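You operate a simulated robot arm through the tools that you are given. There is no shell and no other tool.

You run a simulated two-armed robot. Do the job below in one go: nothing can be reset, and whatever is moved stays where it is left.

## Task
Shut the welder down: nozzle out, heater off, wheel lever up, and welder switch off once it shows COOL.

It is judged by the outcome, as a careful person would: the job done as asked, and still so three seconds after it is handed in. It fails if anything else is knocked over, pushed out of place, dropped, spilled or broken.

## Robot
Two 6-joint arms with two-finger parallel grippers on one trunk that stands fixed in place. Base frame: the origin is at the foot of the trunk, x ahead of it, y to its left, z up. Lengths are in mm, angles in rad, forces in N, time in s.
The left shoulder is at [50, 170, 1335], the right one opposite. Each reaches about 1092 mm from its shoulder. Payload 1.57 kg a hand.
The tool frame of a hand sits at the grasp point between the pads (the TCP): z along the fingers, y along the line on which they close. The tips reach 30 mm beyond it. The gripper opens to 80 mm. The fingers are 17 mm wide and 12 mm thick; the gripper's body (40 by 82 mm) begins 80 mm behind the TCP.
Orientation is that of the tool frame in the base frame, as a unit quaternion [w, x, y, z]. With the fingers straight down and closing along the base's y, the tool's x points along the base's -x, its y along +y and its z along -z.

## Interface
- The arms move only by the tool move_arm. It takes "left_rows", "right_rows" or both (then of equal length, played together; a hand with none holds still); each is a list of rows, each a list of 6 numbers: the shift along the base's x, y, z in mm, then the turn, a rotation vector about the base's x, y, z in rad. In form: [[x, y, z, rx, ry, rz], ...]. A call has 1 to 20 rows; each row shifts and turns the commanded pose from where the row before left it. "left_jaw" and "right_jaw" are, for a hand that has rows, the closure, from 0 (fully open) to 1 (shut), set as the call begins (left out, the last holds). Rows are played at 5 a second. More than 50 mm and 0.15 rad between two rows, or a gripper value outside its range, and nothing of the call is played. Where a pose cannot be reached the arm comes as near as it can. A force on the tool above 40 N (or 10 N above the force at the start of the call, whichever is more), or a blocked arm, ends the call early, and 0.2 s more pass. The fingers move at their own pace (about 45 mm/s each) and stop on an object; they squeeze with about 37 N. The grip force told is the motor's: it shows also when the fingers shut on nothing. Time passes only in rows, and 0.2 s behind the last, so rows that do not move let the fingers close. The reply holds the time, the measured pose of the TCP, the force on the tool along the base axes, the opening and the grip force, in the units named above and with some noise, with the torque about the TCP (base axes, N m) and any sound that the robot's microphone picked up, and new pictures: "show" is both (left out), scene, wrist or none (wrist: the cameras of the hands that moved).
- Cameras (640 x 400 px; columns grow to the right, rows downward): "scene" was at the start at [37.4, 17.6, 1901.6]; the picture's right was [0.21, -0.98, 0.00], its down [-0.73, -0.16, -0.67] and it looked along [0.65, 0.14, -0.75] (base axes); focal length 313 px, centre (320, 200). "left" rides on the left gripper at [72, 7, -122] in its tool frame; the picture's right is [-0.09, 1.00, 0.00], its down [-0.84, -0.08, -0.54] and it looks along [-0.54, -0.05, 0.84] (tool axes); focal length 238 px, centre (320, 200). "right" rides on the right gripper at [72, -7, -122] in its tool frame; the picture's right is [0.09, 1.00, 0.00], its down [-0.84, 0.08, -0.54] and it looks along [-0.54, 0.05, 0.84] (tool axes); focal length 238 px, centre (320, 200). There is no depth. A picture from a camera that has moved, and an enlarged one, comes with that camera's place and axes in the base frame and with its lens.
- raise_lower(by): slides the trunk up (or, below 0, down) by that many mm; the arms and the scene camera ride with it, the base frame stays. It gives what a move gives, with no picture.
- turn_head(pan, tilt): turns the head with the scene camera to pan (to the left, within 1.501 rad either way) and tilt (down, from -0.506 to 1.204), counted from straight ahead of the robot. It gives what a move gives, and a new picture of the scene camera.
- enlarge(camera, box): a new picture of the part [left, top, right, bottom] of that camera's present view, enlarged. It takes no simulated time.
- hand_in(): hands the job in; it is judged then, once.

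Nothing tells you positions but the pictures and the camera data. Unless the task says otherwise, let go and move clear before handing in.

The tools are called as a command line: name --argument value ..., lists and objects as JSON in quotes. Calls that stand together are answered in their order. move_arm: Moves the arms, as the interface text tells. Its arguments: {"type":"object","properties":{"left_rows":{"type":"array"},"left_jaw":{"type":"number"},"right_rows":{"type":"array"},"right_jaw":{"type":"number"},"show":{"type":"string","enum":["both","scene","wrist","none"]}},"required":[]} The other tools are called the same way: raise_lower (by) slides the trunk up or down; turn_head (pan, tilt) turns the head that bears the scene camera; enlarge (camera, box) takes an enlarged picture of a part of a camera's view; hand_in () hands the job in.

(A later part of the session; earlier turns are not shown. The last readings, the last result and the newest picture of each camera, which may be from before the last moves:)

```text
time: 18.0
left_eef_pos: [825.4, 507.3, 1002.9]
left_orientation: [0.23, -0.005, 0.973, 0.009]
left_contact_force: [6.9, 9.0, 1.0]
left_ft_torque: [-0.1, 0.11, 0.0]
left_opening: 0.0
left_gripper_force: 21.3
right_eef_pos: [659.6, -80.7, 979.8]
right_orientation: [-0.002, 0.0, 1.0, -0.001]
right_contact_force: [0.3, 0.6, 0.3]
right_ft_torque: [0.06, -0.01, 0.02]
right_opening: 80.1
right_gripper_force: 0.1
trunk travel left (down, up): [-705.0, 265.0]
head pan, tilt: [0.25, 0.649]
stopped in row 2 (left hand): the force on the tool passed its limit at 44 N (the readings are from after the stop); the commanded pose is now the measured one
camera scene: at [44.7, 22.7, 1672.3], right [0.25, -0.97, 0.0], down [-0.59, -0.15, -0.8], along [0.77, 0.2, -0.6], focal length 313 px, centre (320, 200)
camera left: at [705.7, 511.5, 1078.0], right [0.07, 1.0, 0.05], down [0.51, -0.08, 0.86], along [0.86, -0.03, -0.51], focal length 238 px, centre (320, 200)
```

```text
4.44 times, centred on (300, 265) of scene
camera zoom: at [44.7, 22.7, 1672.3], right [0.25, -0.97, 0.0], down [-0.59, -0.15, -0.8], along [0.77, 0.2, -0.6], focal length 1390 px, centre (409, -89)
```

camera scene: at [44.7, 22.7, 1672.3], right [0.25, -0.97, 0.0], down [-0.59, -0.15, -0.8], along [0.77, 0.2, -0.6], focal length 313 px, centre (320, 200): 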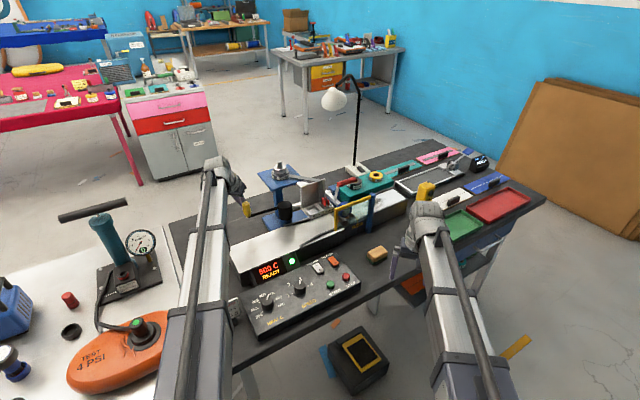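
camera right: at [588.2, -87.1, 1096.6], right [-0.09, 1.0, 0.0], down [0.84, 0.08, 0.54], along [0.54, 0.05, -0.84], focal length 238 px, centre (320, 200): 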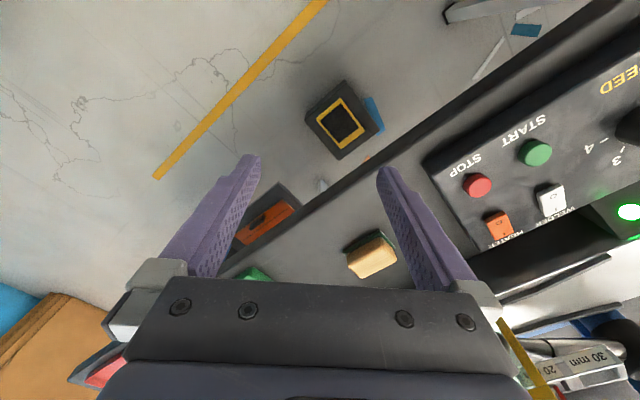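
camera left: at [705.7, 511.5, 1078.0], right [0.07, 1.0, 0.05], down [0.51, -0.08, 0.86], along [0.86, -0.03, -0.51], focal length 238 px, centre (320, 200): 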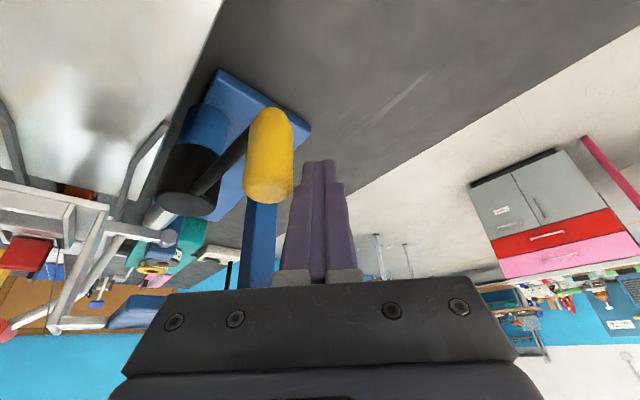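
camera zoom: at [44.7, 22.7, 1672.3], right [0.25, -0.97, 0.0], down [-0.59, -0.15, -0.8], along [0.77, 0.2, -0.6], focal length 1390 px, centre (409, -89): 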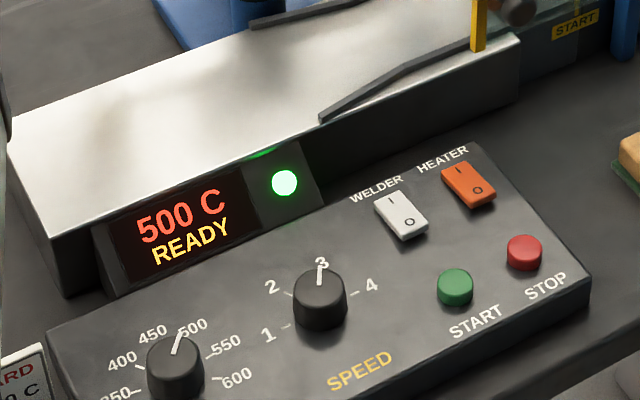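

That is the end stop, so the nozzle is out. I'll back the fingers off the handle, rise clear, and bring the right hand closer to the trunk before working the panel.

move_arm --left_rows '[[10, 8, 0, 0, 0, 0], [10, 12, 0, 0, 0, 0]]' --right_rows '[[-40, -10, 0, 0, 0, 0], [-40, -10, 0, 0, 0, 0]]' --show "none"

raise_lower --by 80

move_arm --left_rows '[[-40, -20, 0, 0, 0, 0], [-40, -20, 0, 0, 0, 0], [-40, -20, 0, 0, 0, 0], [0, -40, 0, 0, 0.1, 0], [0, -45, 0, 0, 0.12, 0], [0, -45, 0, 0, 0.12, 0], [0, -45, 0, 0, 0.12, 0], [0, -45, 0, 0, 0, 0]]' --right_rows '[[-20, -10, 0, 0, 0, 0], [-20, -10, 0, 0, 0, 0], [-20, -10, 0, 0, 0, 0], [-20, -10, 0, 0, 0, 0], [-20, -10, 0, 0, 0, 0], [-20, -10, 0, 0, 0, 0], [0, 0, 0, 0, 0, 0], [0, 0, 0, 0, 0, 0]]'

```text
time: 18.6
left_eef_pos: [845.6, 523.5, 1003.8]
left_orientation: [0.228, -0.005, 0.974, 0.007]
left_contact_force: [0.0, -0.3, -0.3]
left_ft_torque: [-0.03, 0.01, -0.01]
left_opening: 0.2
left_gripper_force: 21.4
right_eef_pos: [578.4, -101.8, 980.0]
right_orientation: [0.001, 0.0, 1.0, 0.0]
right_contact_force: [0.3, 0.4, 0.5]
right_ft_torque: [0.04, 0.0, -0.01]
right_opening: 80.0
right_gripper_force: 0.0
trunk travel left (down, up): [-705.0, 265.0]
head pan, tilt: [0.25, 0.649]
```

```text
time: 19.8
left_eef_pos: [844.4, 524.9, 1082.9]
left_orientation: [0.228, -0.005, 0.974, 0.007]
left_contact_force: [-0.1, -0.6, 0.1]
left_ft_torque: [0.0, -0.01, 0.01]
left_opening: 0.2
left_gripper_force: 21.2
right_eef_pos: [577.3, -101.9, 1059.4]
right_orientation: [-0.001, 0.0, 1.0, -0.001]
right_contact_force: [0.1, -0.3, 0.1]
right_ft_torque: [0.01, -0.04, -0.01]
right_opening: 80.1
right_gripper_force: 0.0
trunk travel left (down, up): [-785.0, 185.0]
head pan, tilt: [0.25, 0.649]
```

```text
time: 21.6
left_eef_pos: [725.6, 242.0, 1060.3]
left_orientation: [0.0, -0.003, 1.0, 0.008]
left_contact_force: [-0.2, -1.4, 0.5]
left_ft_torque: [0.0, 0.02, 0.01]
left_opening: 0.1
left_gripper_force: 21.6
left hand out of reach, approached as far as the arm can: row 4, 5, 6
right_eef_pos: [459.7, -160.9, 1059.8]
right_orientation: [0.0, 0.0, 1.0, 0.0]
right_contact_force: [-1.1, -1.0, 0.2]
right_ft_torque: [-0.02, 0.01, -0.02]
right_opening: 80.0
right_gripper_force: 0.1
trunk travel left (down, up): [-785.0, 185.0]
head pan, tilt: [0.25, 0.649]
camera scene: at [44.3, 21.2, 1752.5], right [0.25, -0.97, 0.0], down [-0.59, -0.15, -0.8], along [0.77, 0.2, -0.6], focal length 313 px, centre (320, 200)
camera right: at [388.1, -167.8, 1181.7], right [-0.09, 1.0, 0.0], down [0.84, 0.08, 0.54], along [0.54, 0.05, -0.84], focal length 238 px, centre (320, 200)
camera left: at [652.7, 246.5, 1180.7], right [0.09, 1.0, 0.02], down [0.84, -0.08, 0.54], along [0.54, -0.03, -0.84], focal length 238 px, centre (320, 200)
```

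scene: 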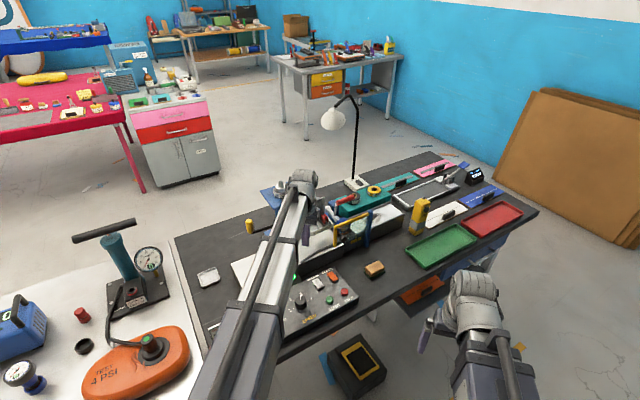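
right: 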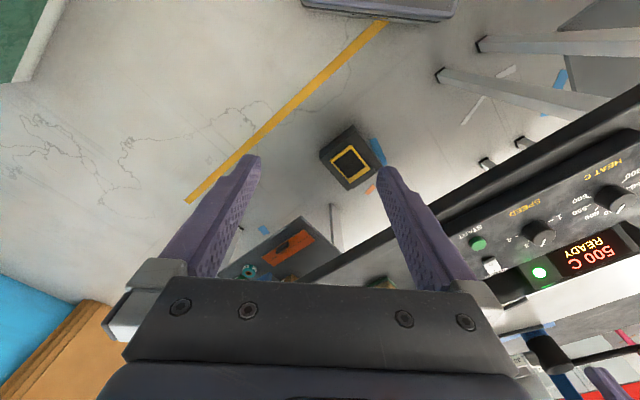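
left: 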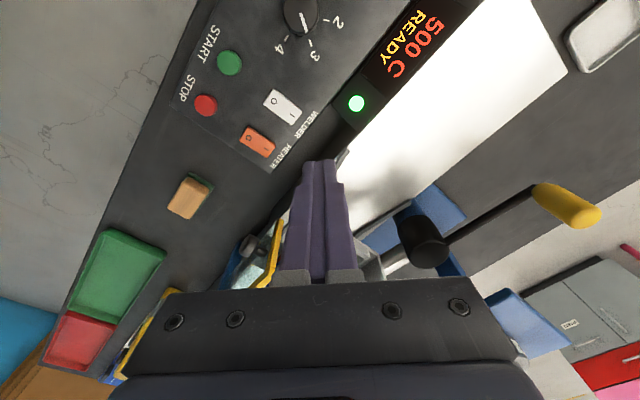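

The handle stayed put. Next I'll zoom on the switches to fix the heater's "O" end precisely.

enlarge --camera "left" --box '[180, 60, 340, 180]'

enlarge --camera "scene" --box '[285, 255, 375, 315]'

```text
3.33 times, centred on (260, 120) of left
camera zoom: at [652.7, 246.5, 1180.7], right [0.09, 1.0, 0.02], down [0.84, -0.08, 0.54], along [0.54, -0.03, -0.84], focal length 794 px, centre (520, 467)
```

zoom: 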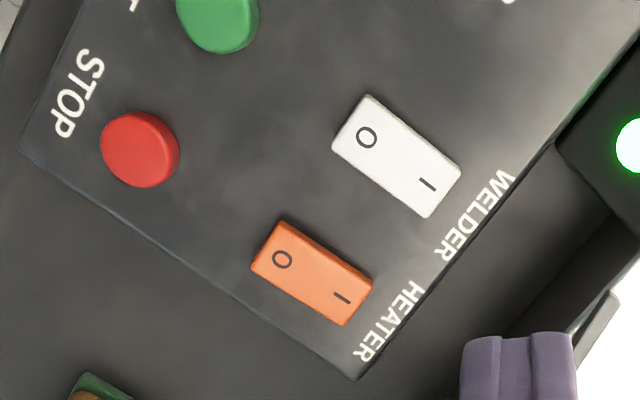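

```text
6.67 times, centred on (330, 285) of scene
camera zoom: at [44.3, 21.2, 1752.5], right [0.25, -0.97, 0.0], down [-0.59, -0.15, -0.8], along [0.77, 0.2, -0.6], focal length 2084 px, centre (253, -367)
```

zoom: 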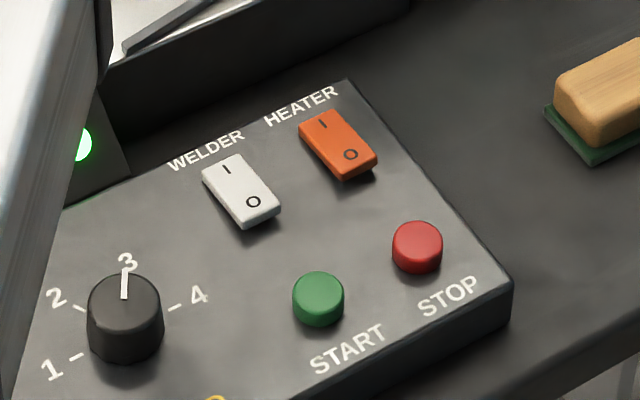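

The heater's "O" end is at about (748,146), with its top near z=862. I'll place the closed left fingertips above its outer end and come down with the trunk in stages.

move_arm --left_rows '[[10, -40, 0, 0, 0, 0], [10, -40, 0, 0, 0, 0], [0, -18, 0, 0, 0, 0]]' --show "none"

raise_lower --by -140

move_arm --left_rows '[[0, 0, 0, 0, 0, 0]]'

```text
time: 22.4
left_eef_pos: [745.0, 144.3, 1059.3]
left_orientation: [0.0, -0.003, 1.0, 0.008]
left_contact_force: [0.7, 0.1, 0.1]
left_ft_torque: [0.02, -0.01, -0.02]
left_opening: 0.0
left_gripper_force: 21.4
right_eef_pos: [459.6, -160.6, 1060.4]
right_orientation: [0.0, 0.0, 1.0, 0.001]
right_contact_force: [-0.2, -0.1, 0.5]
right_ft_torque: [-0.03, -0.03, -0.02]
right_opening: 80.2
right_gripper_force: 0.0
trunk travel left (down, up): [-785.0, 185.0]
head pan, tilt: [0.25, 0.649]
```

```text
time: 24.1
left_eef_pos: [745.2, 146.4, 919.7]
left_orientation: [0.0, -0.002, 1.0, 0.008]
left_contact_force: [-0.5, 0.2, -0.8]
left_ft_torque: [-0.02, -0.01, 0.01]
left_opening: 0.0
left_gripper_force: 20.9
right_eef_pos: [460.6, -160.5, 920.4]
right_orientation: [-0.001, 0.0, 1.0, 0.001]
right_contact_force: [-0.4, 0.2, 0.2]
right_ft_torque: [-0.03, 0.0, -0.03]
right_opening: 80.1
right_gripper_force: 0.0
trunk travel left (down, up): [-645.0, 325.0]
head pan, tilt: [0.25, 0.649]
```

```text
time: 24.4
left_eef_pos: [745.2, 146.0, 919.9]
left_orientation: [0.0, -0.003, 1.0, 0.008]
left_contact_force: [0.1, -0.1, -0.3]
left_ft_torque: [0.02, 0.01, 0.03]
left_opening: 0.0
left_gripper_force: 21.3
right_eef_pos: [459.9, -161.8, 921.0]
right_orientation: [0.0, 0.001, 1.0, 0.0]
right_contact_force: [0.4, 0.3, 0.0]
right_ft_torque: [0.0, -0.03, 0.0]
right_opening: 80.2
right_gripper_force: 0.1
trunk travel left (down, up): [-645.0, 325.0]
head pan, tilt: [0.25, 0.649]
camera scene: at [44.6, 22.1, 1612.5], right [0.25, -0.97, 0.0], down [-0.59, -0.15, -0.8], along [0.77, 0.2, -0.6], focal length 313 px, centre (320, 200)
camera left: at [671.5, 151.0, 1040.3], right [0.09, 1.0, 0.02], down [0.84, -0.08, 0.54], along [0.54, -0.03, -0.84], focal length 238 px, centre (320, 200)
```

scene: 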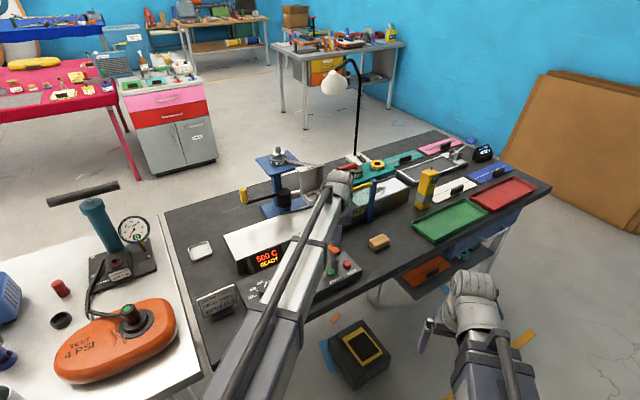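
left: 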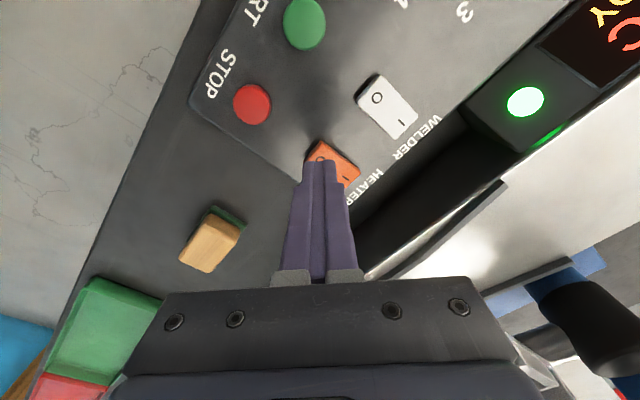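

The fingertips are right over the "O" end. I'll shift slightly outward and lower in small steps.

move_arm --left_rows '[[-3, -3, 0, 0, 0, 0]]' --show "none"

raise_lower --by -20

raise_lower --by -5

```text
time: 24.9
left_eef_pos: [740.7, 144.0, 919.1]
left_orientation: [0.001, -0.003, 1.0, 0.008]
left_contact_force: [0.5, 0.1, -0.2]
left_ft_torque: [0.02, 0.03, -0.03]
left_opening: 0.0
left_gripper_force: 21.3
right_eef_pos: [459.7, -161.1, 919.6]
right_orientation: [0.0, 0.0, 1.0, 0.0]
right_contact_force: [-0.6, 0.0, 0.4]
right_ft_torque: [-0.01, -0.01, -0.04]
right_opening: 80.1
right_gripper_force: 0.0
trunk travel left (down, up): [-645.0, 325.0]
head pan, tilt: [0.25, 0.649]
```

```text
time: 25.5
left_eef_pos: [742.1, 143.6, 900.4]
left_orientation: [0.001, -0.002, 1.0, 0.008]
left_contact_force: [0.0, -0.4, 0.3]
left_ft_torque: [0.01, 0.0, -0.01]
left_opening: 0.0
left_gripper_force: 20.9
right_eef_pos: [459.5, -160.7, 900.7]
right_orientation: [0.0, 0.0, 1.0, 0.0]
right_contact_force: [-0.8, 0.4, 0.7]
right_ft_torque: [0.0, 0.04, -0.02]
right_opening: 79.8
right_gripper_force: 0.0
trunk travel left (down, up): [-625.0, 345.0]
head pan, tilt: [0.25, 0.649]
```

```text
time: 26.1
left_eef_pos: [742.0, 142.9, 896.7]
left_orientation: [0.001, -0.003, 1.0, 0.008]
left_contact_force: [-0.1, -0.5, -0.6]
left_ft_torque: [-0.01, 0.0, 0.04]
left_opening: 0.0
left_gripper_force: 20.8
right_eef_pos: [459.7, -159.7, 894.6]
right_orientation: [0.0, 0.0, 1.0, 0.0]
right_contact_force: [-0.2, -0.4, 0.7]
right_ft_torque: [0.01, -0.03, 0.0]
right_opening: 79.9
right_gripper_force: 0.1
trunk travel left (down, up): [-620.0, 350.0]
head pan, tilt: [0.25, 0.649]
```

raise_lower --by -4

move_arm --left_rows '[[0, 0, 0, 0, 0, 0]]' --show "wrist"

enlarge --camera "left" --box '[240, 80, 440, 220]'

```text
time: 26.7
left_eef_pos: [740.2, 143.4, 893.6]
left_orientation: [0.002, -0.002, 1.0, 0.008]
left_contact_force: [-2.1, -0.6, 27.4]
left_ft_torque: [0.31, -0.17, 0.0]
left_opening: 0.1
left_gripper_force: 21.6
right_eef_pos: [457.2, -162.3, 893.5]
right_orientation: [0.0, 0.0, 1.0, 0.0]
right_contact_force: [-0.4, 0.3, -0.8]
right_ft_torque: [0.02, -0.02, 0.0]
right_opening: 80.2
right_gripper_force: 0.1
trunk travel left (down, up): [-617.0, 353.0]
head pan, tilt: [0.25, 0.649]
stopped: the force on the tool passed its limit at 42 N (the readings are from after the stop); the commanded pose is now the measured one
```

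```text
time: 27.1
left_eef_pos: [741.2, 143.6, 893.6]
left_orientation: [0.003, -0.003, 1.0, 0.01]
left_contact_force: [-0.5, -0.3, 29.2]
left_ft_torque: [0.27, -0.21, 0.05]
left_opening: 0.0
left_gripper_force: 21.3
right_eef_pos: [456.8, -160.0, 892.0]
right_orientation: [0.0, 0.0, 1.0, 0.001]
right_contact_force: [0.6, -0.9, 0.3]
right_ft_torque: [0.02, -0.02, -0.03]
right_opening: 80.0
right_gripper_force: 0.0
trunk travel left (down, up): [-617.0, 353.0]
head pan, tilt: [0.25, 0.649]
camera left: at [667.5, 147.9, 1013.5], right [0.09, 1.0, 0.02], down [0.83, -0.08, 0.55], along [0.55, -0.03, -0.84], focal length 238 px, centre (320, 200)
```

left: 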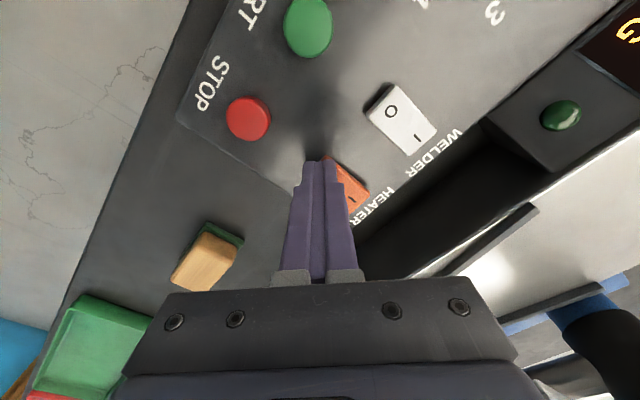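

```text
2.86 times, centred on (340, 150) of left
camera zoom: at [667.5, 147.9, 1013.5], right [0.09, 1.0, 0.02], down [0.83, -0.08, 0.55], along [0.55, -0.03, -0.84], focal length 681 px, centre (263, 343)
```

zoom: 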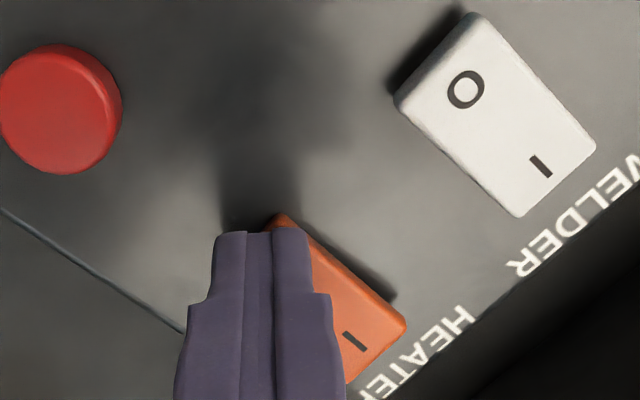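

The ready lamp went out and the rocker's "I" end is up, so the heater is off. I'll rise and check the display.

raise_lower --by 60

move_arm --left_rows '[[0, 0, 0, 0, 0, 0]]'

enlarge --camera "left" --box '[200, 40, 640, 220]'

enlarge --camera "scene" --box '[220, 200, 380, 310]'

```text
time: 28.1
left_eef_pos: [743.0, 144.4, 951.2]
left_orientation: [0.002, -0.003, 1.0, 0.008]
left_contact_force: [-0.3, -0.6, 0.0]
left_ft_torque: [0.01, 0.01, 0.03]
left_opening: 0.2
left_gripper_force: 21.5
right_eef_pos: [460.2, -159.9, 951.3]
right_orientation: [0.0, 0.0, 1.0, 0.0]
right_contact_force: [0.7, -1.3, -0.1]
right_ft_torque: [-0.01, 0.0, 0.01]
right_opening: 79.8
right_gripper_force: 0.0
trunk travel left (down, up): [-677.0, 293.0]
head pan, tilt: [0.25, 0.649]
```

```text
time: 28.5
left_eef_pos: [742.8, 144.1, 951.4]
left_orientation: [0.002, -0.003, 1.0, 0.008]
left_contact_force: [-0.5, 0.6, 0.0]
left_ft_torque: [0.02, 0.0, -0.01]
left_opening: 0.0
left_gripper_force: 20.9
right_eef_pos: [460.5, -160.3, 951.2]
right_orientation: [0.0, -0.001, 1.0, 0.0]
right_contact_force: [-0.7, -0.5, 0.4]
right_ft_torque: [-0.04, 0.03, 0.0]
right_opening: 79.8
right_gripper_force: 0.0
trunk travel left (down, up): [-677.0, 293.0]
head pan, tilt: [0.25, 0.649]
camera scene: at [44.8, 22.2, 1644.3], right [0.25, -0.97, 0.0], down [-0.59, -0.15, -0.8], along [0.77, 0.2, -0.6], focal length 313 px, centre (320, 200)
camera left: at [669.5, 148.4, 1071.8], right [0.09, 1.0, 0.02], down [0.84, -0.08, 0.54], along [0.54, -0.03, -0.84], focal length 238 px, centre (320, 200)
```

scene: 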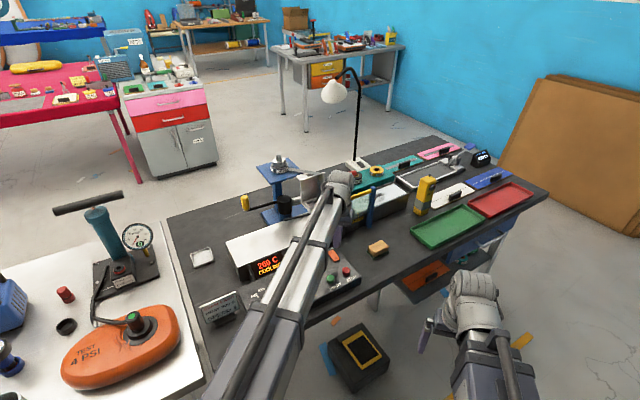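
left: 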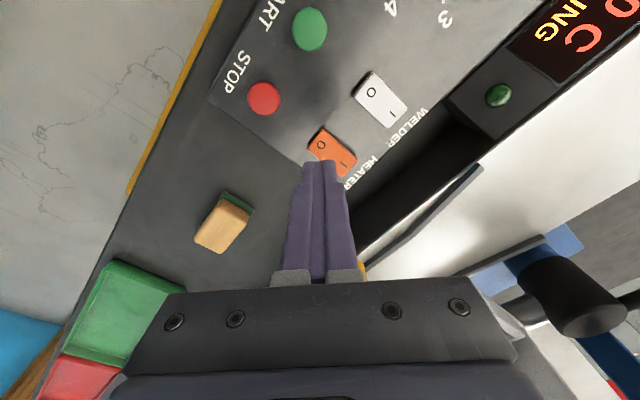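

```text
1.45 times, centred on (420, 130) of left
camera zoom: at [669.5, 148.4, 1071.8], right [0.09, 1.0, 0.02], down [0.84, -0.08, 0.54], along [0.54, -0.03, -0.84], focal length 347 px, centre (174, 302)
```

zoom: 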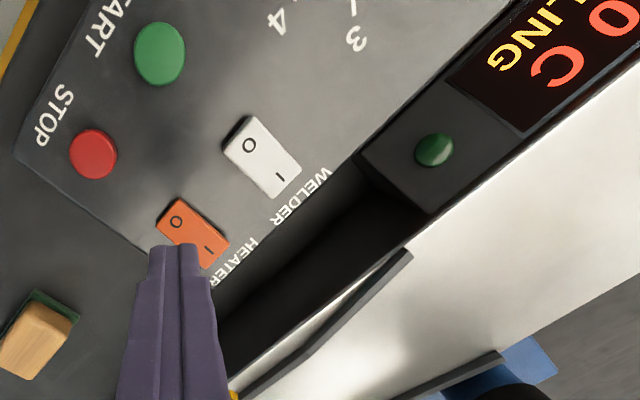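

```text
3.64 times, centred on (300, 255) of scene
camera zoom: at [44.8, 22.2, 1644.3], right [0.25, -0.97, 0.0], down [-0.59, -0.15, -0.8], along [0.77, 0.2, -0.6], focal length 1137 px, centre (393, 0)
```

zoom: 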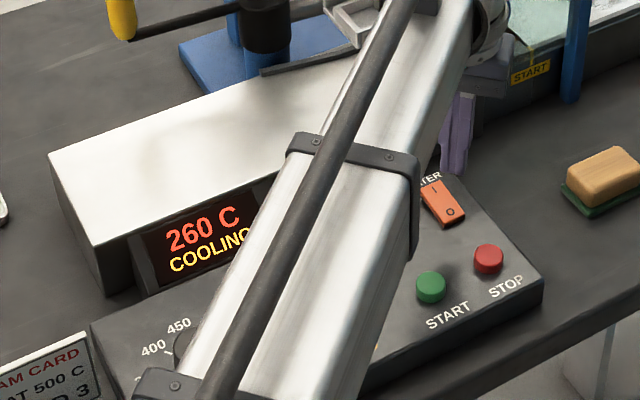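

The heater is off; the display reads "260 C COOLING" and the ready lamp is dark. Next is the wheel lever, so I'll raise the trunk, then turn and tilt the left hand to face across the red bar and take a look.

raise_lower --by 140

move_arm --left_rows '[[0, -10, 0, 0, 0, 0.15], [0, -10, 0, 0, 0, 0.15], [0, -10, 0, 0, 0, 0.15], [0, -10, 0, 0, 0, 0.15], [0, -10, 0, 0, 0, 0.15], [5, -10, 2, 0.1, -0.1, 0], [10, -10, 7, 0.1, -0.1, 0], [10, 0, 12, 0.1, -0.1, 0], [15, 0, 15, 0.1, -0.1, 0], [20, 0, 18, 0.1, -0.1, 0]]'

enlarge --camera "scene" --box '[220, 155, 380, 265]'

```text
time: 30.1
left_eef_pos: [743.0, 143.6, 1091.5]
left_orientation: [0.002, -0.003, 1.0, 0.008]
left_contact_force: [0.3, -0.1, 0.7]
left_ft_torque: [0.01, -0.02, -0.03]
left_opening: 0.0
left_gripper_force: 21.1
right_eef_pos: [460.3, -161.4, 1091.9]
right_orientation: [0.0, 0.0, 1.0, 0.0]
right_contact_force: [1.0, -0.4, 0.6]
right_ft_torque: [0.0, 0.03, 0.0]
right_opening: 80.0
right_gripper_force: 0.0
trunk travel left (down, up): [-817.0, 153.0]
head pan, tilt: [0.25, 0.649]
```

```text
time: 32.4
left_eef_pos: [803.3, 73.7, 1145.5]
left_orientation: [0.318, -0.348, 0.87, 0.145]
left_contact_force: [0.2, 2.2, -1.2]
left_ft_torque: [0.0, 0.0, 0.03]
left_opening: 0.1
left_gripper_force: 21.3
right_eef_pos: [460.4, -161.6, 1091.9]
right_orientation: [0.001, 0.0, 1.0, 0.0]
right_contact_force: [0.6, -0.6, 1.0]
right_ft_torque: [0.03, -0.01, -0.06]
right_opening: 79.8
right_gripper_force: 0.0
trunk travel left (down, up): [-817.0, 153.0]
head pan, tilt: [0.25, 0.649]
camera scene: at [44.7, 21.8, 1784.3], right [0.25, -0.97, 0.0], down [-0.59, -0.15, -0.8], along [0.77, 0.2, -0.6], focal length 313 px, centre (320, 200)
camera left: at [702.4, -15.8, 1189.1], right [-0.64, 0.76, 0.09], down [0.27, 0.12, 0.95], along [0.71, 0.64, -0.28], focal length 238 px, centre (320, 200)
```

scene: 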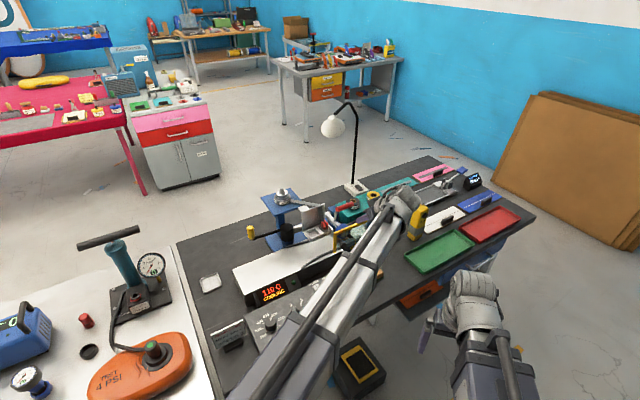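
left: 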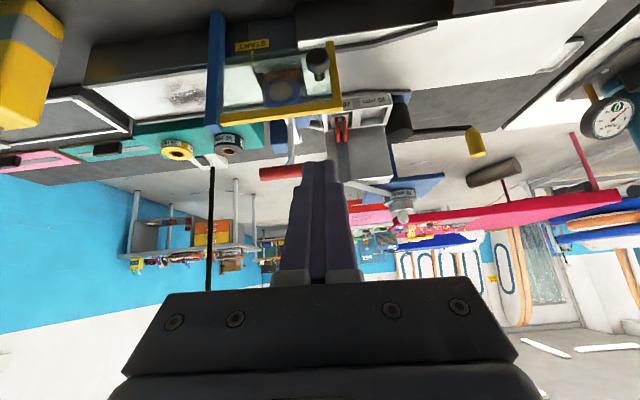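

```text
3.64 times, centred on (300, 210) of scene
camera zoom: at [44.7, 21.8, 1784.3], right [0.25, -0.97, 0.0], down [-0.59, -0.15, -0.8], along [0.77, 0.2, -0.6], focal length 1137 px, centre (393, 164)
```

zoom: 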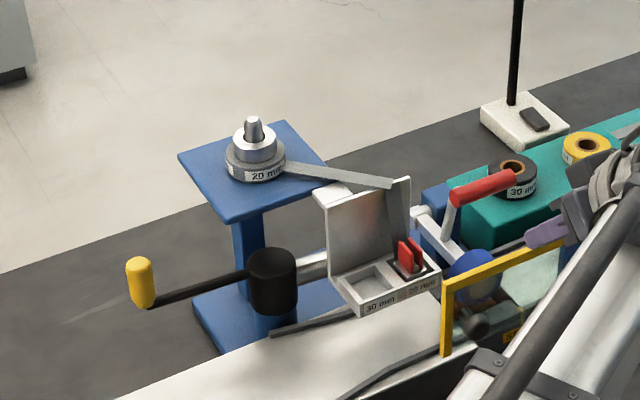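

enlarge --camera "left" --box '[190, 10, 450, 200]'

enlarge --camera "scene" --box '[300, 185, 380, 250]'

```text
2.11 times, centred on (320, 105) of left
camera zoom: at [702.4, -15.8, 1189.1], right [-0.64, 0.76, 0.09], down [0.27, 0.12, 0.95], along [0.71, 0.64, -0.28], focal length 502 px, centre (320, 400)
```

zoom: 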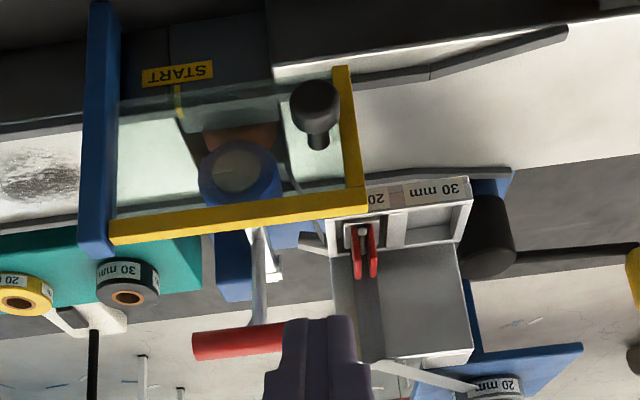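

```text
6.15 times, centred on (340, 218) of scene
camera zoom: at [44.7, 21.8, 1784.3], right [0.25, -0.97, 0.0], down [-0.59, -0.15, -0.8], along [0.77, 0.2, -0.6], focal length 1924 px, centre (197, 92)
```

zoom: 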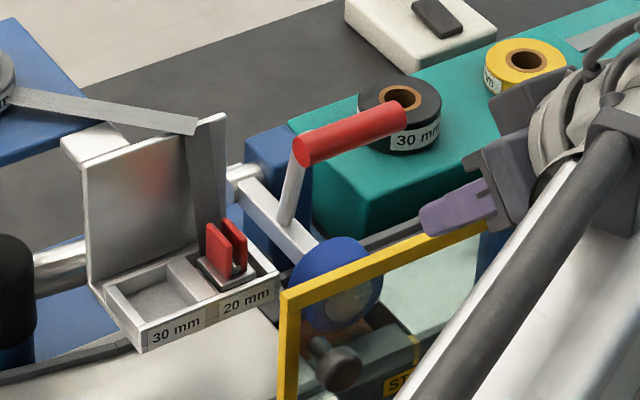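

The red bar runs from about (943,183) to (982,130) at z≈1054. The guard top at z≈1005 is 62 mm in front of it, and the tape shield corner is at (930,230,1076). I'll bring the tilted fingers in front of the bar and lower, so that they slope under it.

move_arm --left_rows '[[31, 12, 0, 0, 0, 0], [31, 12, 0, 0, 0, 0], [32, 12, 0, 0, 0, 0], [32, 13, 0, 0, 0, 0]]' --show "none"

raise_lower --by -60

move_arm --left_rows '[[0, 0, 0, 0, 0, 0]]'

enlarge --camera "scene" --box '[270, 160, 400, 250]'

```text
time: 33.4
left_eef_pos: [932.0, 124.1, 1143.9]
left_orientation: [0.318, -0.348, 0.87, 0.145]
left_contact_force: [-0.4, 0.2, 0.0]
left_ft_torque: [0.02, -0.02, 0.02]
left_opening: 0.0
left_gripper_force: 21.3
right_eef_pos: [459.4, -159.6, 1091.3]
right_orientation: [-0.001, 0.0, 1.0, -0.001]
right_contact_force: [0.3, -0.9, -0.6]
right_ft_torque: [-0.02, 0.02, -0.01]
right_opening: 80.0
right_gripper_force: 0.1
trunk travel left (down, up): [-817.0, 153.0]
head pan, tilt: [0.25, 0.649]
```

```text
time: 34.4
left_eef_pos: [929.7, 123.8, 1085.9]
left_orientation: [0.318, -0.348, 0.87, 0.145]
left_contact_force: [0.4, -0.2, 0.1]
left_ft_torque: [0.0, 0.04, -0.01]
left_opening: 0.0
left_gripper_force: 21.2
right_eef_pos: [459.4, -160.3, 1030.8]
right_orientation: [0.0, 0.0, 1.0, 0.0]
right_contact_force: [0.1, -0.6, -1.0]
right_ft_torque: [0.03, 0.01, 0.0]
right_opening: 80.1
right_gripper_force: 0.1
trunk travel left (down, up): [-757.0, 213.0]
head pan, tilt: [0.25, 0.649]
```

```text
time: 34.8
left_eef_pos: [930.3, 124.4, 1085.1]
left_orientation: [0.317, -0.348, 0.87, 0.145]
left_contact_force: [-0.6, 0.8, -0.5]
left_ft_torque: [0.01, 0.02, 0.02]
left_opening: 0.0
left_gripper_force: 21.0
right_eef_pos: [459.3, -160.7, 1032.1]
right_orientation: [0.0, 0.0, 1.0, 0.0]
right_contact_force: [0.0, 0.2, 0.1]
right_ft_torque: [0.01, 0.0, 0.0]
right_opening: 79.9
right_gripper_force: 0.2
trunk travel left (down, up): [-757.0, 213.0]
head pan, tilt: [0.25, 0.649]
camera scene: at [44.6, 22.1, 1724.3], right [0.25, -0.97, 0.0], down [-0.59, -0.15, -0.8], along [0.77, 0.2, -0.6], focal length 313 px, centre (320, 200)
camera left: at [830.5, 34.2, 1129.2], right [-0.64, 0.76, 0.09], down [0.28, 0.12, 0.95], along [0.71, 0.64, -0.29], focal length 238 px, centre (320, 200)
```

scene: 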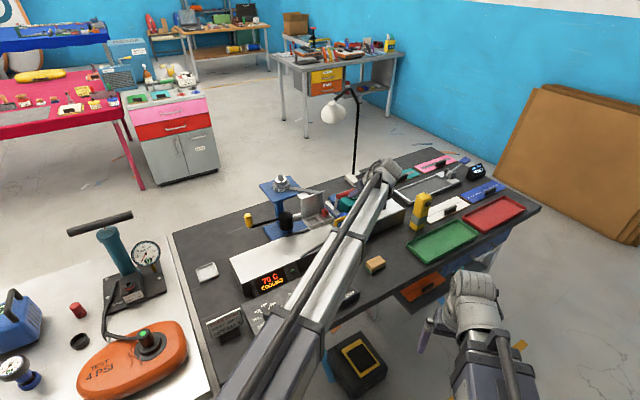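
left: 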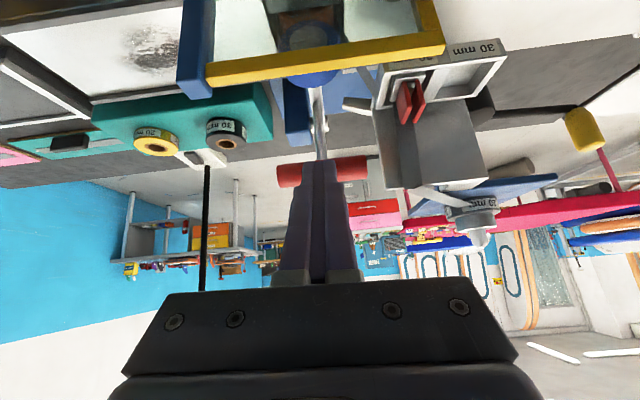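

```text
4.44 times, centred on (335, 205) of scene
camera zoom: at [44.6, 22.1, 1724.3], right [0.25, -0.97, 0.0], down [-0.59, -0.15, -0.8], along [0.77, 0.2, -0.6], focal length 1390 px, centre (253, 178)
```

zoom: 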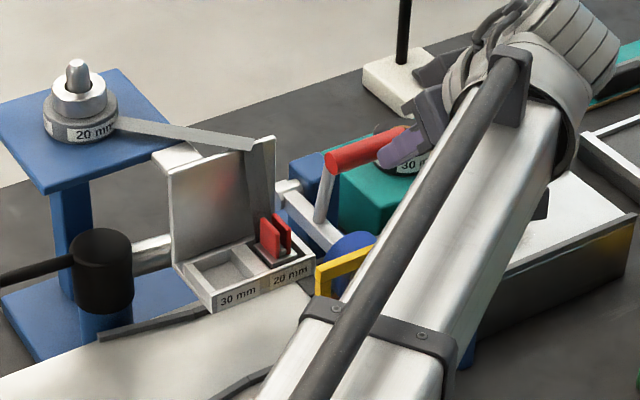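

The lever's rod meets the bar near its middle and leans toward me from a base at about (1003,206,932). I'll shift a little to the right along the bar, lower the last bit, then ease forward so the sloped fingers lift it up and back.

move_arm --left_rows '[[10, -10, 0, 0, 0, 0]]' --show "none"

raise_lower --by -45

move_arm --left_rows '[[6, 6, 0, 0, 0, 0], [6, 6, 0, 0, 0, 0]]'

enlarge --camera "scene" --box '[270, 160, 400, 250]'

enlarge --camera "left" --box '[200, 50, 440, 220]'

```text
time: 35.1
left_eef_pos: [940.6, 114.4, 1084.8]
left_orientation: [0.316, -0.349, 0.87, 0.145]
left_contact_force: [-0.4, 0.2, 0.6]
left_ft_torque: [-0.04, -0.02, -0.02]
left_opening: 0.0
left_gripper_force: 21.1
right_eef_pos: [460.1, -160.1, 1031.9]
right_orientation: [0.0, 0.0, 1.0, 0.0]
right_contact_force: [-0.8, 0.0, 0.5]
right_ft_torque: [0.0, 0.02, 0.04]
right_opening: 80.1
right_gripper_force: 0.1
trunk travel left (down, up): [-757.0, 213.0]
head pan, tilt: [0.25, 0.649]
```

```text
time: 36.0
left_eef_pos: [940.0, 114.3, 1039.6]
left_orientation: [0.317, -0.348, 0.87, 0.145]
left_contact_force: [0.1, 0.4, 0.0]
left_ft_torque: [0.0, 0.01, 0.04]
left_opening: 0.0
left_gripper_force: 20.7
right_eef_pos: [459.5, -161.3, 986.3]
right_orientation: [0.0, 0.001, 1.0, -0.001]
right_contact_force: [0.0, 0.2, -0.3]
right_ft_torque: [0.04, 0.0, 0.01]
right_opening: 79.9
right_gripper_force: 0.1
trunk travel left (down, up): [-712.0, 258.0]
head pan, tilt: [0.25, 0.649]
```

```text
time: 36.6
left_eef_pos: [951.8, 127.5, 1039.5]
left_orientation: [0.317, -0.348, 0.87, 0.145]
left_contact_force: [0.7, 0.8, 0.1]
left_ft_torque: [0.02, -0.01, 0.02]
left_opening: 0.2
left_gripper_force: 21.8
right_eef_pos: [459.9, -158.9, 986.5]
right_orientation: [0.0, 0.0, 1.0, 0.0]
right_contact_force: [0.1, -0.5, -1.2]
right_ft_torque: [0.02, 0.01, 0.01]
right_opening: 80.1
right_gripper_force: 0.1
trunk travel left (down, up): [-712.0, 258.0]
head pan, tilt: [0.25, 0.649]
camera scene: at [44.8, 22.2, 1679.3], right [0.25, -0.97, 0.0], down [-0.59, -0.15, -0.8], along [0.77, 0.2, -0.6], focal length 313 px, centre (320, 200)
camera left: at [852.0, 37.0, 1084.1], right [-0.64, 0.76, 0.09], down [0.28, 0.12, 0.95], along [0.71, 0.64, -0.29], focal length 238 px, centre (320, 200)
```

scene: 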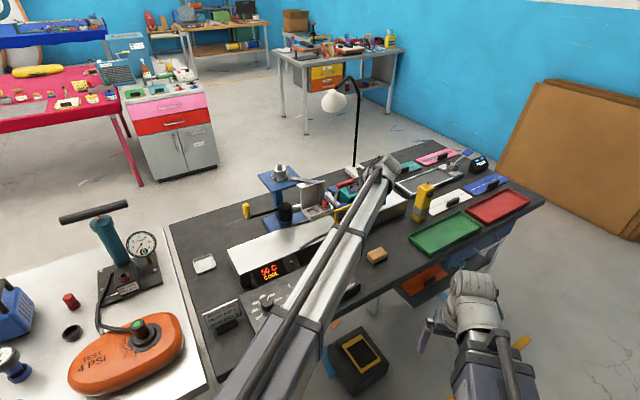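
left: 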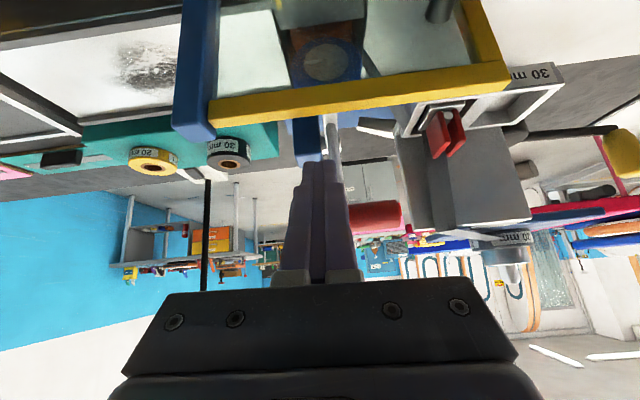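

```text
4.44 times, centred on (335, 205) of scene
camera zoom: at [44.8, 22.2, 1679.3], right [0.25, -0.97, 0.0], down [-0.59, -0.15, -0.8], along [0.77, 0.2, -0.6], focal length 1390 px, centre (253, 178)
```

zoom: 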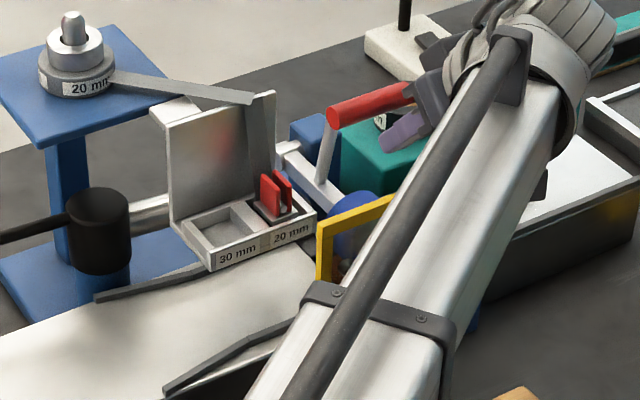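

```text
2.35 times, centred on (320, 135) of left
camera zoom: at [852.0, 37.0, 1084.1], right [-0.64, 0.76, 0.09], down [0.28, 0.12, 0.95], along [0.71, 0.64, -0.29], focal length 561 px, centre (320, 353)
```

zoom: 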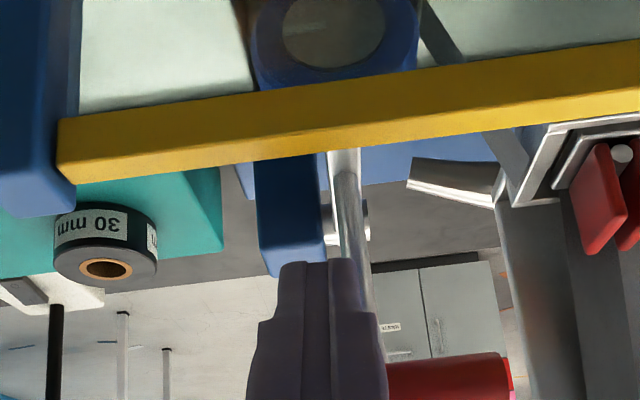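

The display already shows "50 C COOL". The fingers are in front of and under the bar, so I'll ease forward.

move_arm --left_rows '[[5, 5, 0, 0, 0, 0], [5, 5, 0, 0, 0, 0], [5, 5, 0, 0, 0, 0], [5, 5, 0, 0, 0, 0]]'

enlarge --camera "scene" --box '[270, 160, 400, 250]'

```text
time: 37.6
left_eef_pos: [970.2, 143.2, 1042.1]
left_orientation: [0.318, -0.348, 0.87, 0.145]
left_contact_force: [-9.7, -10.4, 5.8]
left_ft_torque: [0.19, -0.09, 0.24]
left_opening: 0.2
left_gripper_force: 21.5
right_eef_pos: [458.6, -161.8, 986.6]
right_orientation: [0.001, 0.0, 1.0, 0.0]
right_contact_force: [-0.5, -0.4, -0.4]
right_ft_torque: [-0.04, 0.01, 0.0]
right_opening: 80.1
right_gripper_force: 0.1
trunk travel left (down, up): [-712.0, 258.0]
head pan, tilt: [0.25, 0.649]
camera scene: at [42.4, 20.4, 1679.5], right [0.25, -0.97, 0.0], down [-0.58, -0.15, -0.8], along [0.77, 0.2, -0.6], focal length 313 px, centre (320, 200)
camera left: at [869.8, 53.5, 1085.5], right [-0.64, 0.76, 0.09], down [0.27, 0.12, 0.95], along [0.72, 0.64, -0.28], focal length 238 px, centre (320, 200)
```

scene: 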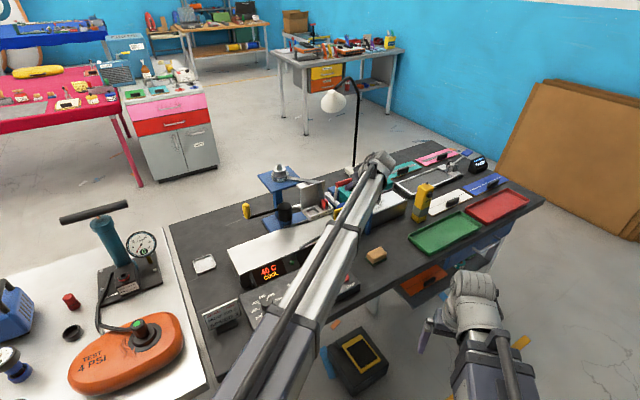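
left: 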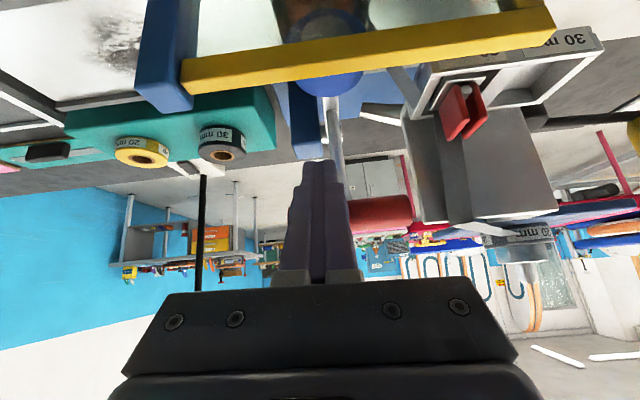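

```text
4.44 times, centred on (335, 205) of scene
camera zoom: at [42.4, 20.4, 1679.5], right [0.25, -0.97, 0.0], down [-0.58, -0.15, -0.8], along [0.77, 0.2, -0.6], focal length 1390 px, centre (253, 178)
```

zoom: 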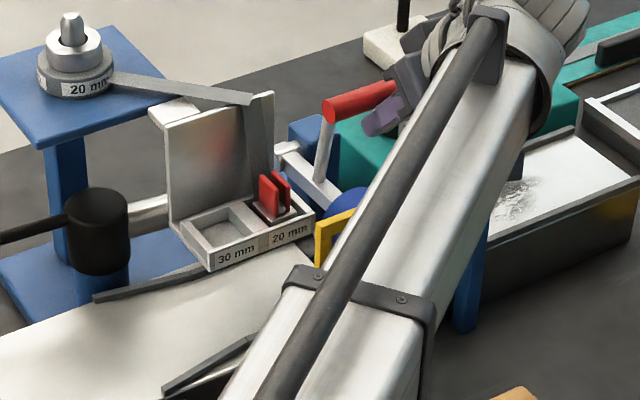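

There is about 15 N of contact and the lever is starting to move. I'll keep pushing up and back.

move_arm --left_rows '[[4, 4, 0, 0, 0, 0], [4, 4, 0, 0, 0, 0], [4, 4, 0, 0, 0, 0], [4, 4, 0, 0, 0, 0]]'

enlarge --camera "scene" --box '[270, 160, 400, 250]'

```text
time: 38.6
left_eef_pos: [987.9, 161.2, 1041.0]
left_orientation: [0.317, -0.348, 0.87, 0.145]
left_contact_force: [-5.6, -5.0, -1.1]
left_ft_torque: [0.11, -0.1, 0.08]
left_opening: 0.1
left_gripper_force: 21.3
right_eef_pos: [459.5, -162.7, 986.9]
right_orientation: [0.0, 0.0, 1.0, 0.001]
right_contact_force: [-0.6, -0.7, -0.3]
right_ft_torque: [0.01, 0.03, -0.02]
right_opening: 80.2
right_gripper_force: 0.1
trunk travel left (down, up): [-712.0, 258.0]
head pan, tilt: [0.25, 0.649]
camera scene: at [44.2, 21.5, 1679.3], right [0.25, -0.97, 0.0], down [-0.59, -0.15, -0.8], along [0.77, 0.2, -0.6], focal length 313 px, centre (320, 200)
camera left: at [887.9, 71.9, 1084.4], right [-0.64, 0.76, 0.09], down [0.28, 0.12, 0.95], along [0.71, 0.64, -0.28], focal length 238 px, centre (320, 200)
```

scene: 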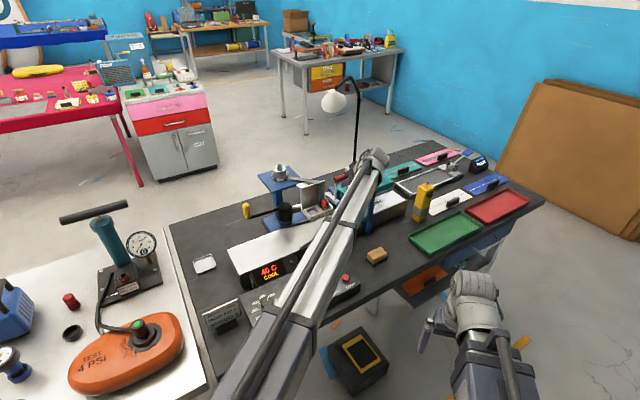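
left: 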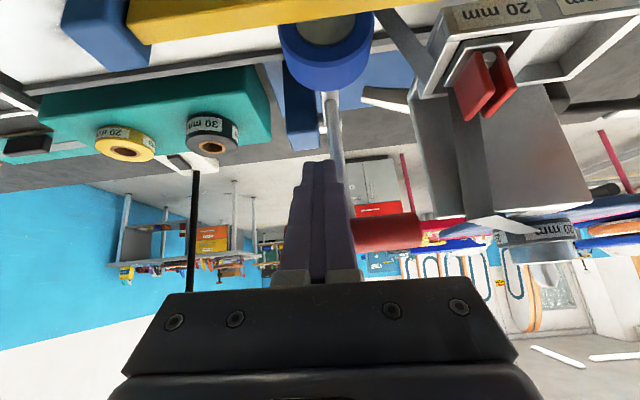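

```text
4.44 times, centred on (335, 205) of scene
camera zoom: at [44.2, 21.5, 1679.3], right [0.25, -0.97, 0.0], down [-0.59, -0.15, -0.8], along [0.77, 0.2, -0.6], focal length 1390 px, centre (253, 178)
```

zoom: 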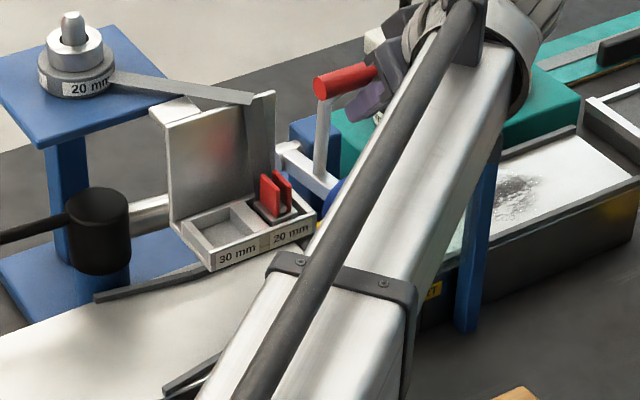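

The lever and blue wheel are rising smoothly, and I'll continue to the stop.

move_arm --left_rows '[[4, 4, 0, 0, 0, 0], [4, 4, 0, 0, 0, 0], [4, 4, 0, 0, 0, 0], [4, 4, 0, 0, 0, 0]]'

enlarge --camera "scene" --box '[270, 160, 400, 250]'

```text
time: 39.6
left_eef_pos: [1005.6, 178.1, 1040.0]
left_orientation: [0.318, -0.348, 0.87, 0.146]
left_contact_force: [-4.9, -4.6, -1.6]
left_ft_torque: [0.11, -0.16, 0.11]
left_opening: 0.1
left_gripper_force: 21.9
right_eef_pos: [459.9, -160.4, 985.9]
right_orientation: [0.0, 0.0, 1.0, 0.0]
right_contact_force: [0.0, 0.8, -0.2]
right_ft_torque: [0.0, 0.02, -0.01]
right_opening: 80.1
right_gripper_force: 0.1
trunk travel left (down, up): [-712.0, 258.0]
head pan, tilt: [0.25, 0.649]
camera scene: at [44.3, 21.6, 1679.3], right [0.25, -0.97, 0.0], down [-0.59, -0.15, -0.8], along [0.77, 0.2, -0.6], focal length 313 px, centre (320, 200)
camera left: at [904.3, 88.6, 1084.4], right [-0.64, 0.76, 0.09], down [0.28, 0.12, 0.95], along [0.71, 0.64, -0.29], focal length 238 px, centre (320, 200)
```

scene: 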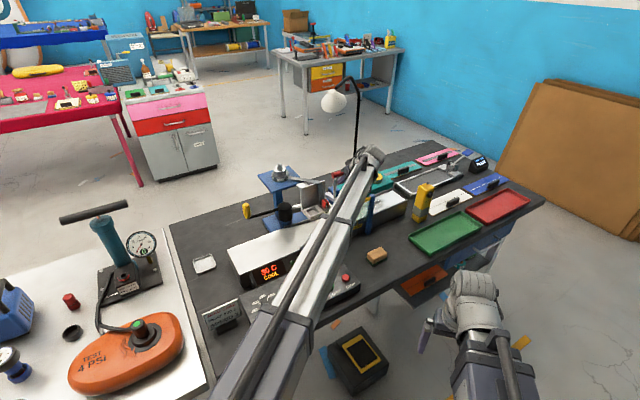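
left: 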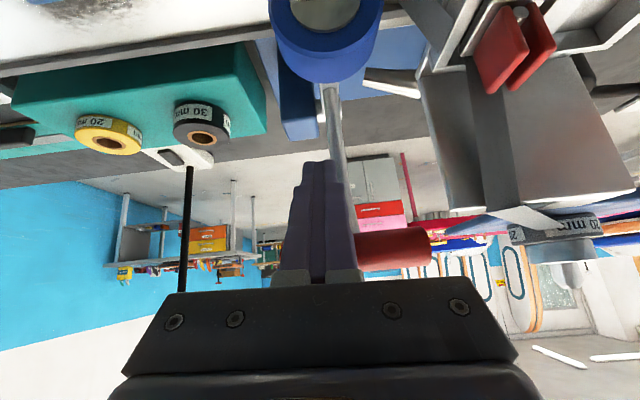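

```text
4.44 times, centred on (335, 205) of scene
camera zoom: at [44.3, 21.6, 1679.3], right [0.25, -0.97, 0.0], down [-0.59, -0.15, -0.8], along [0.77, 0.2, -0.6], focal length 1390 px, centre (253, 178)
```

zoom: 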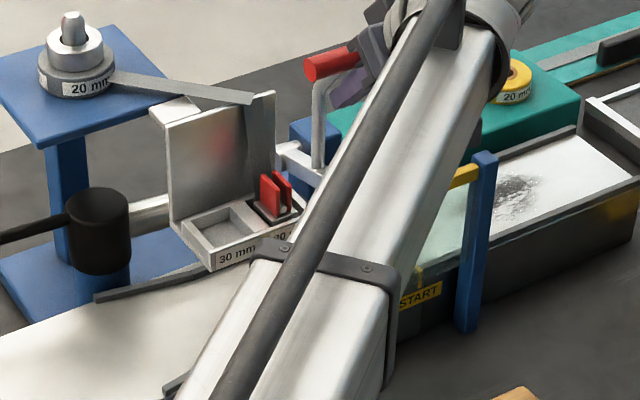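

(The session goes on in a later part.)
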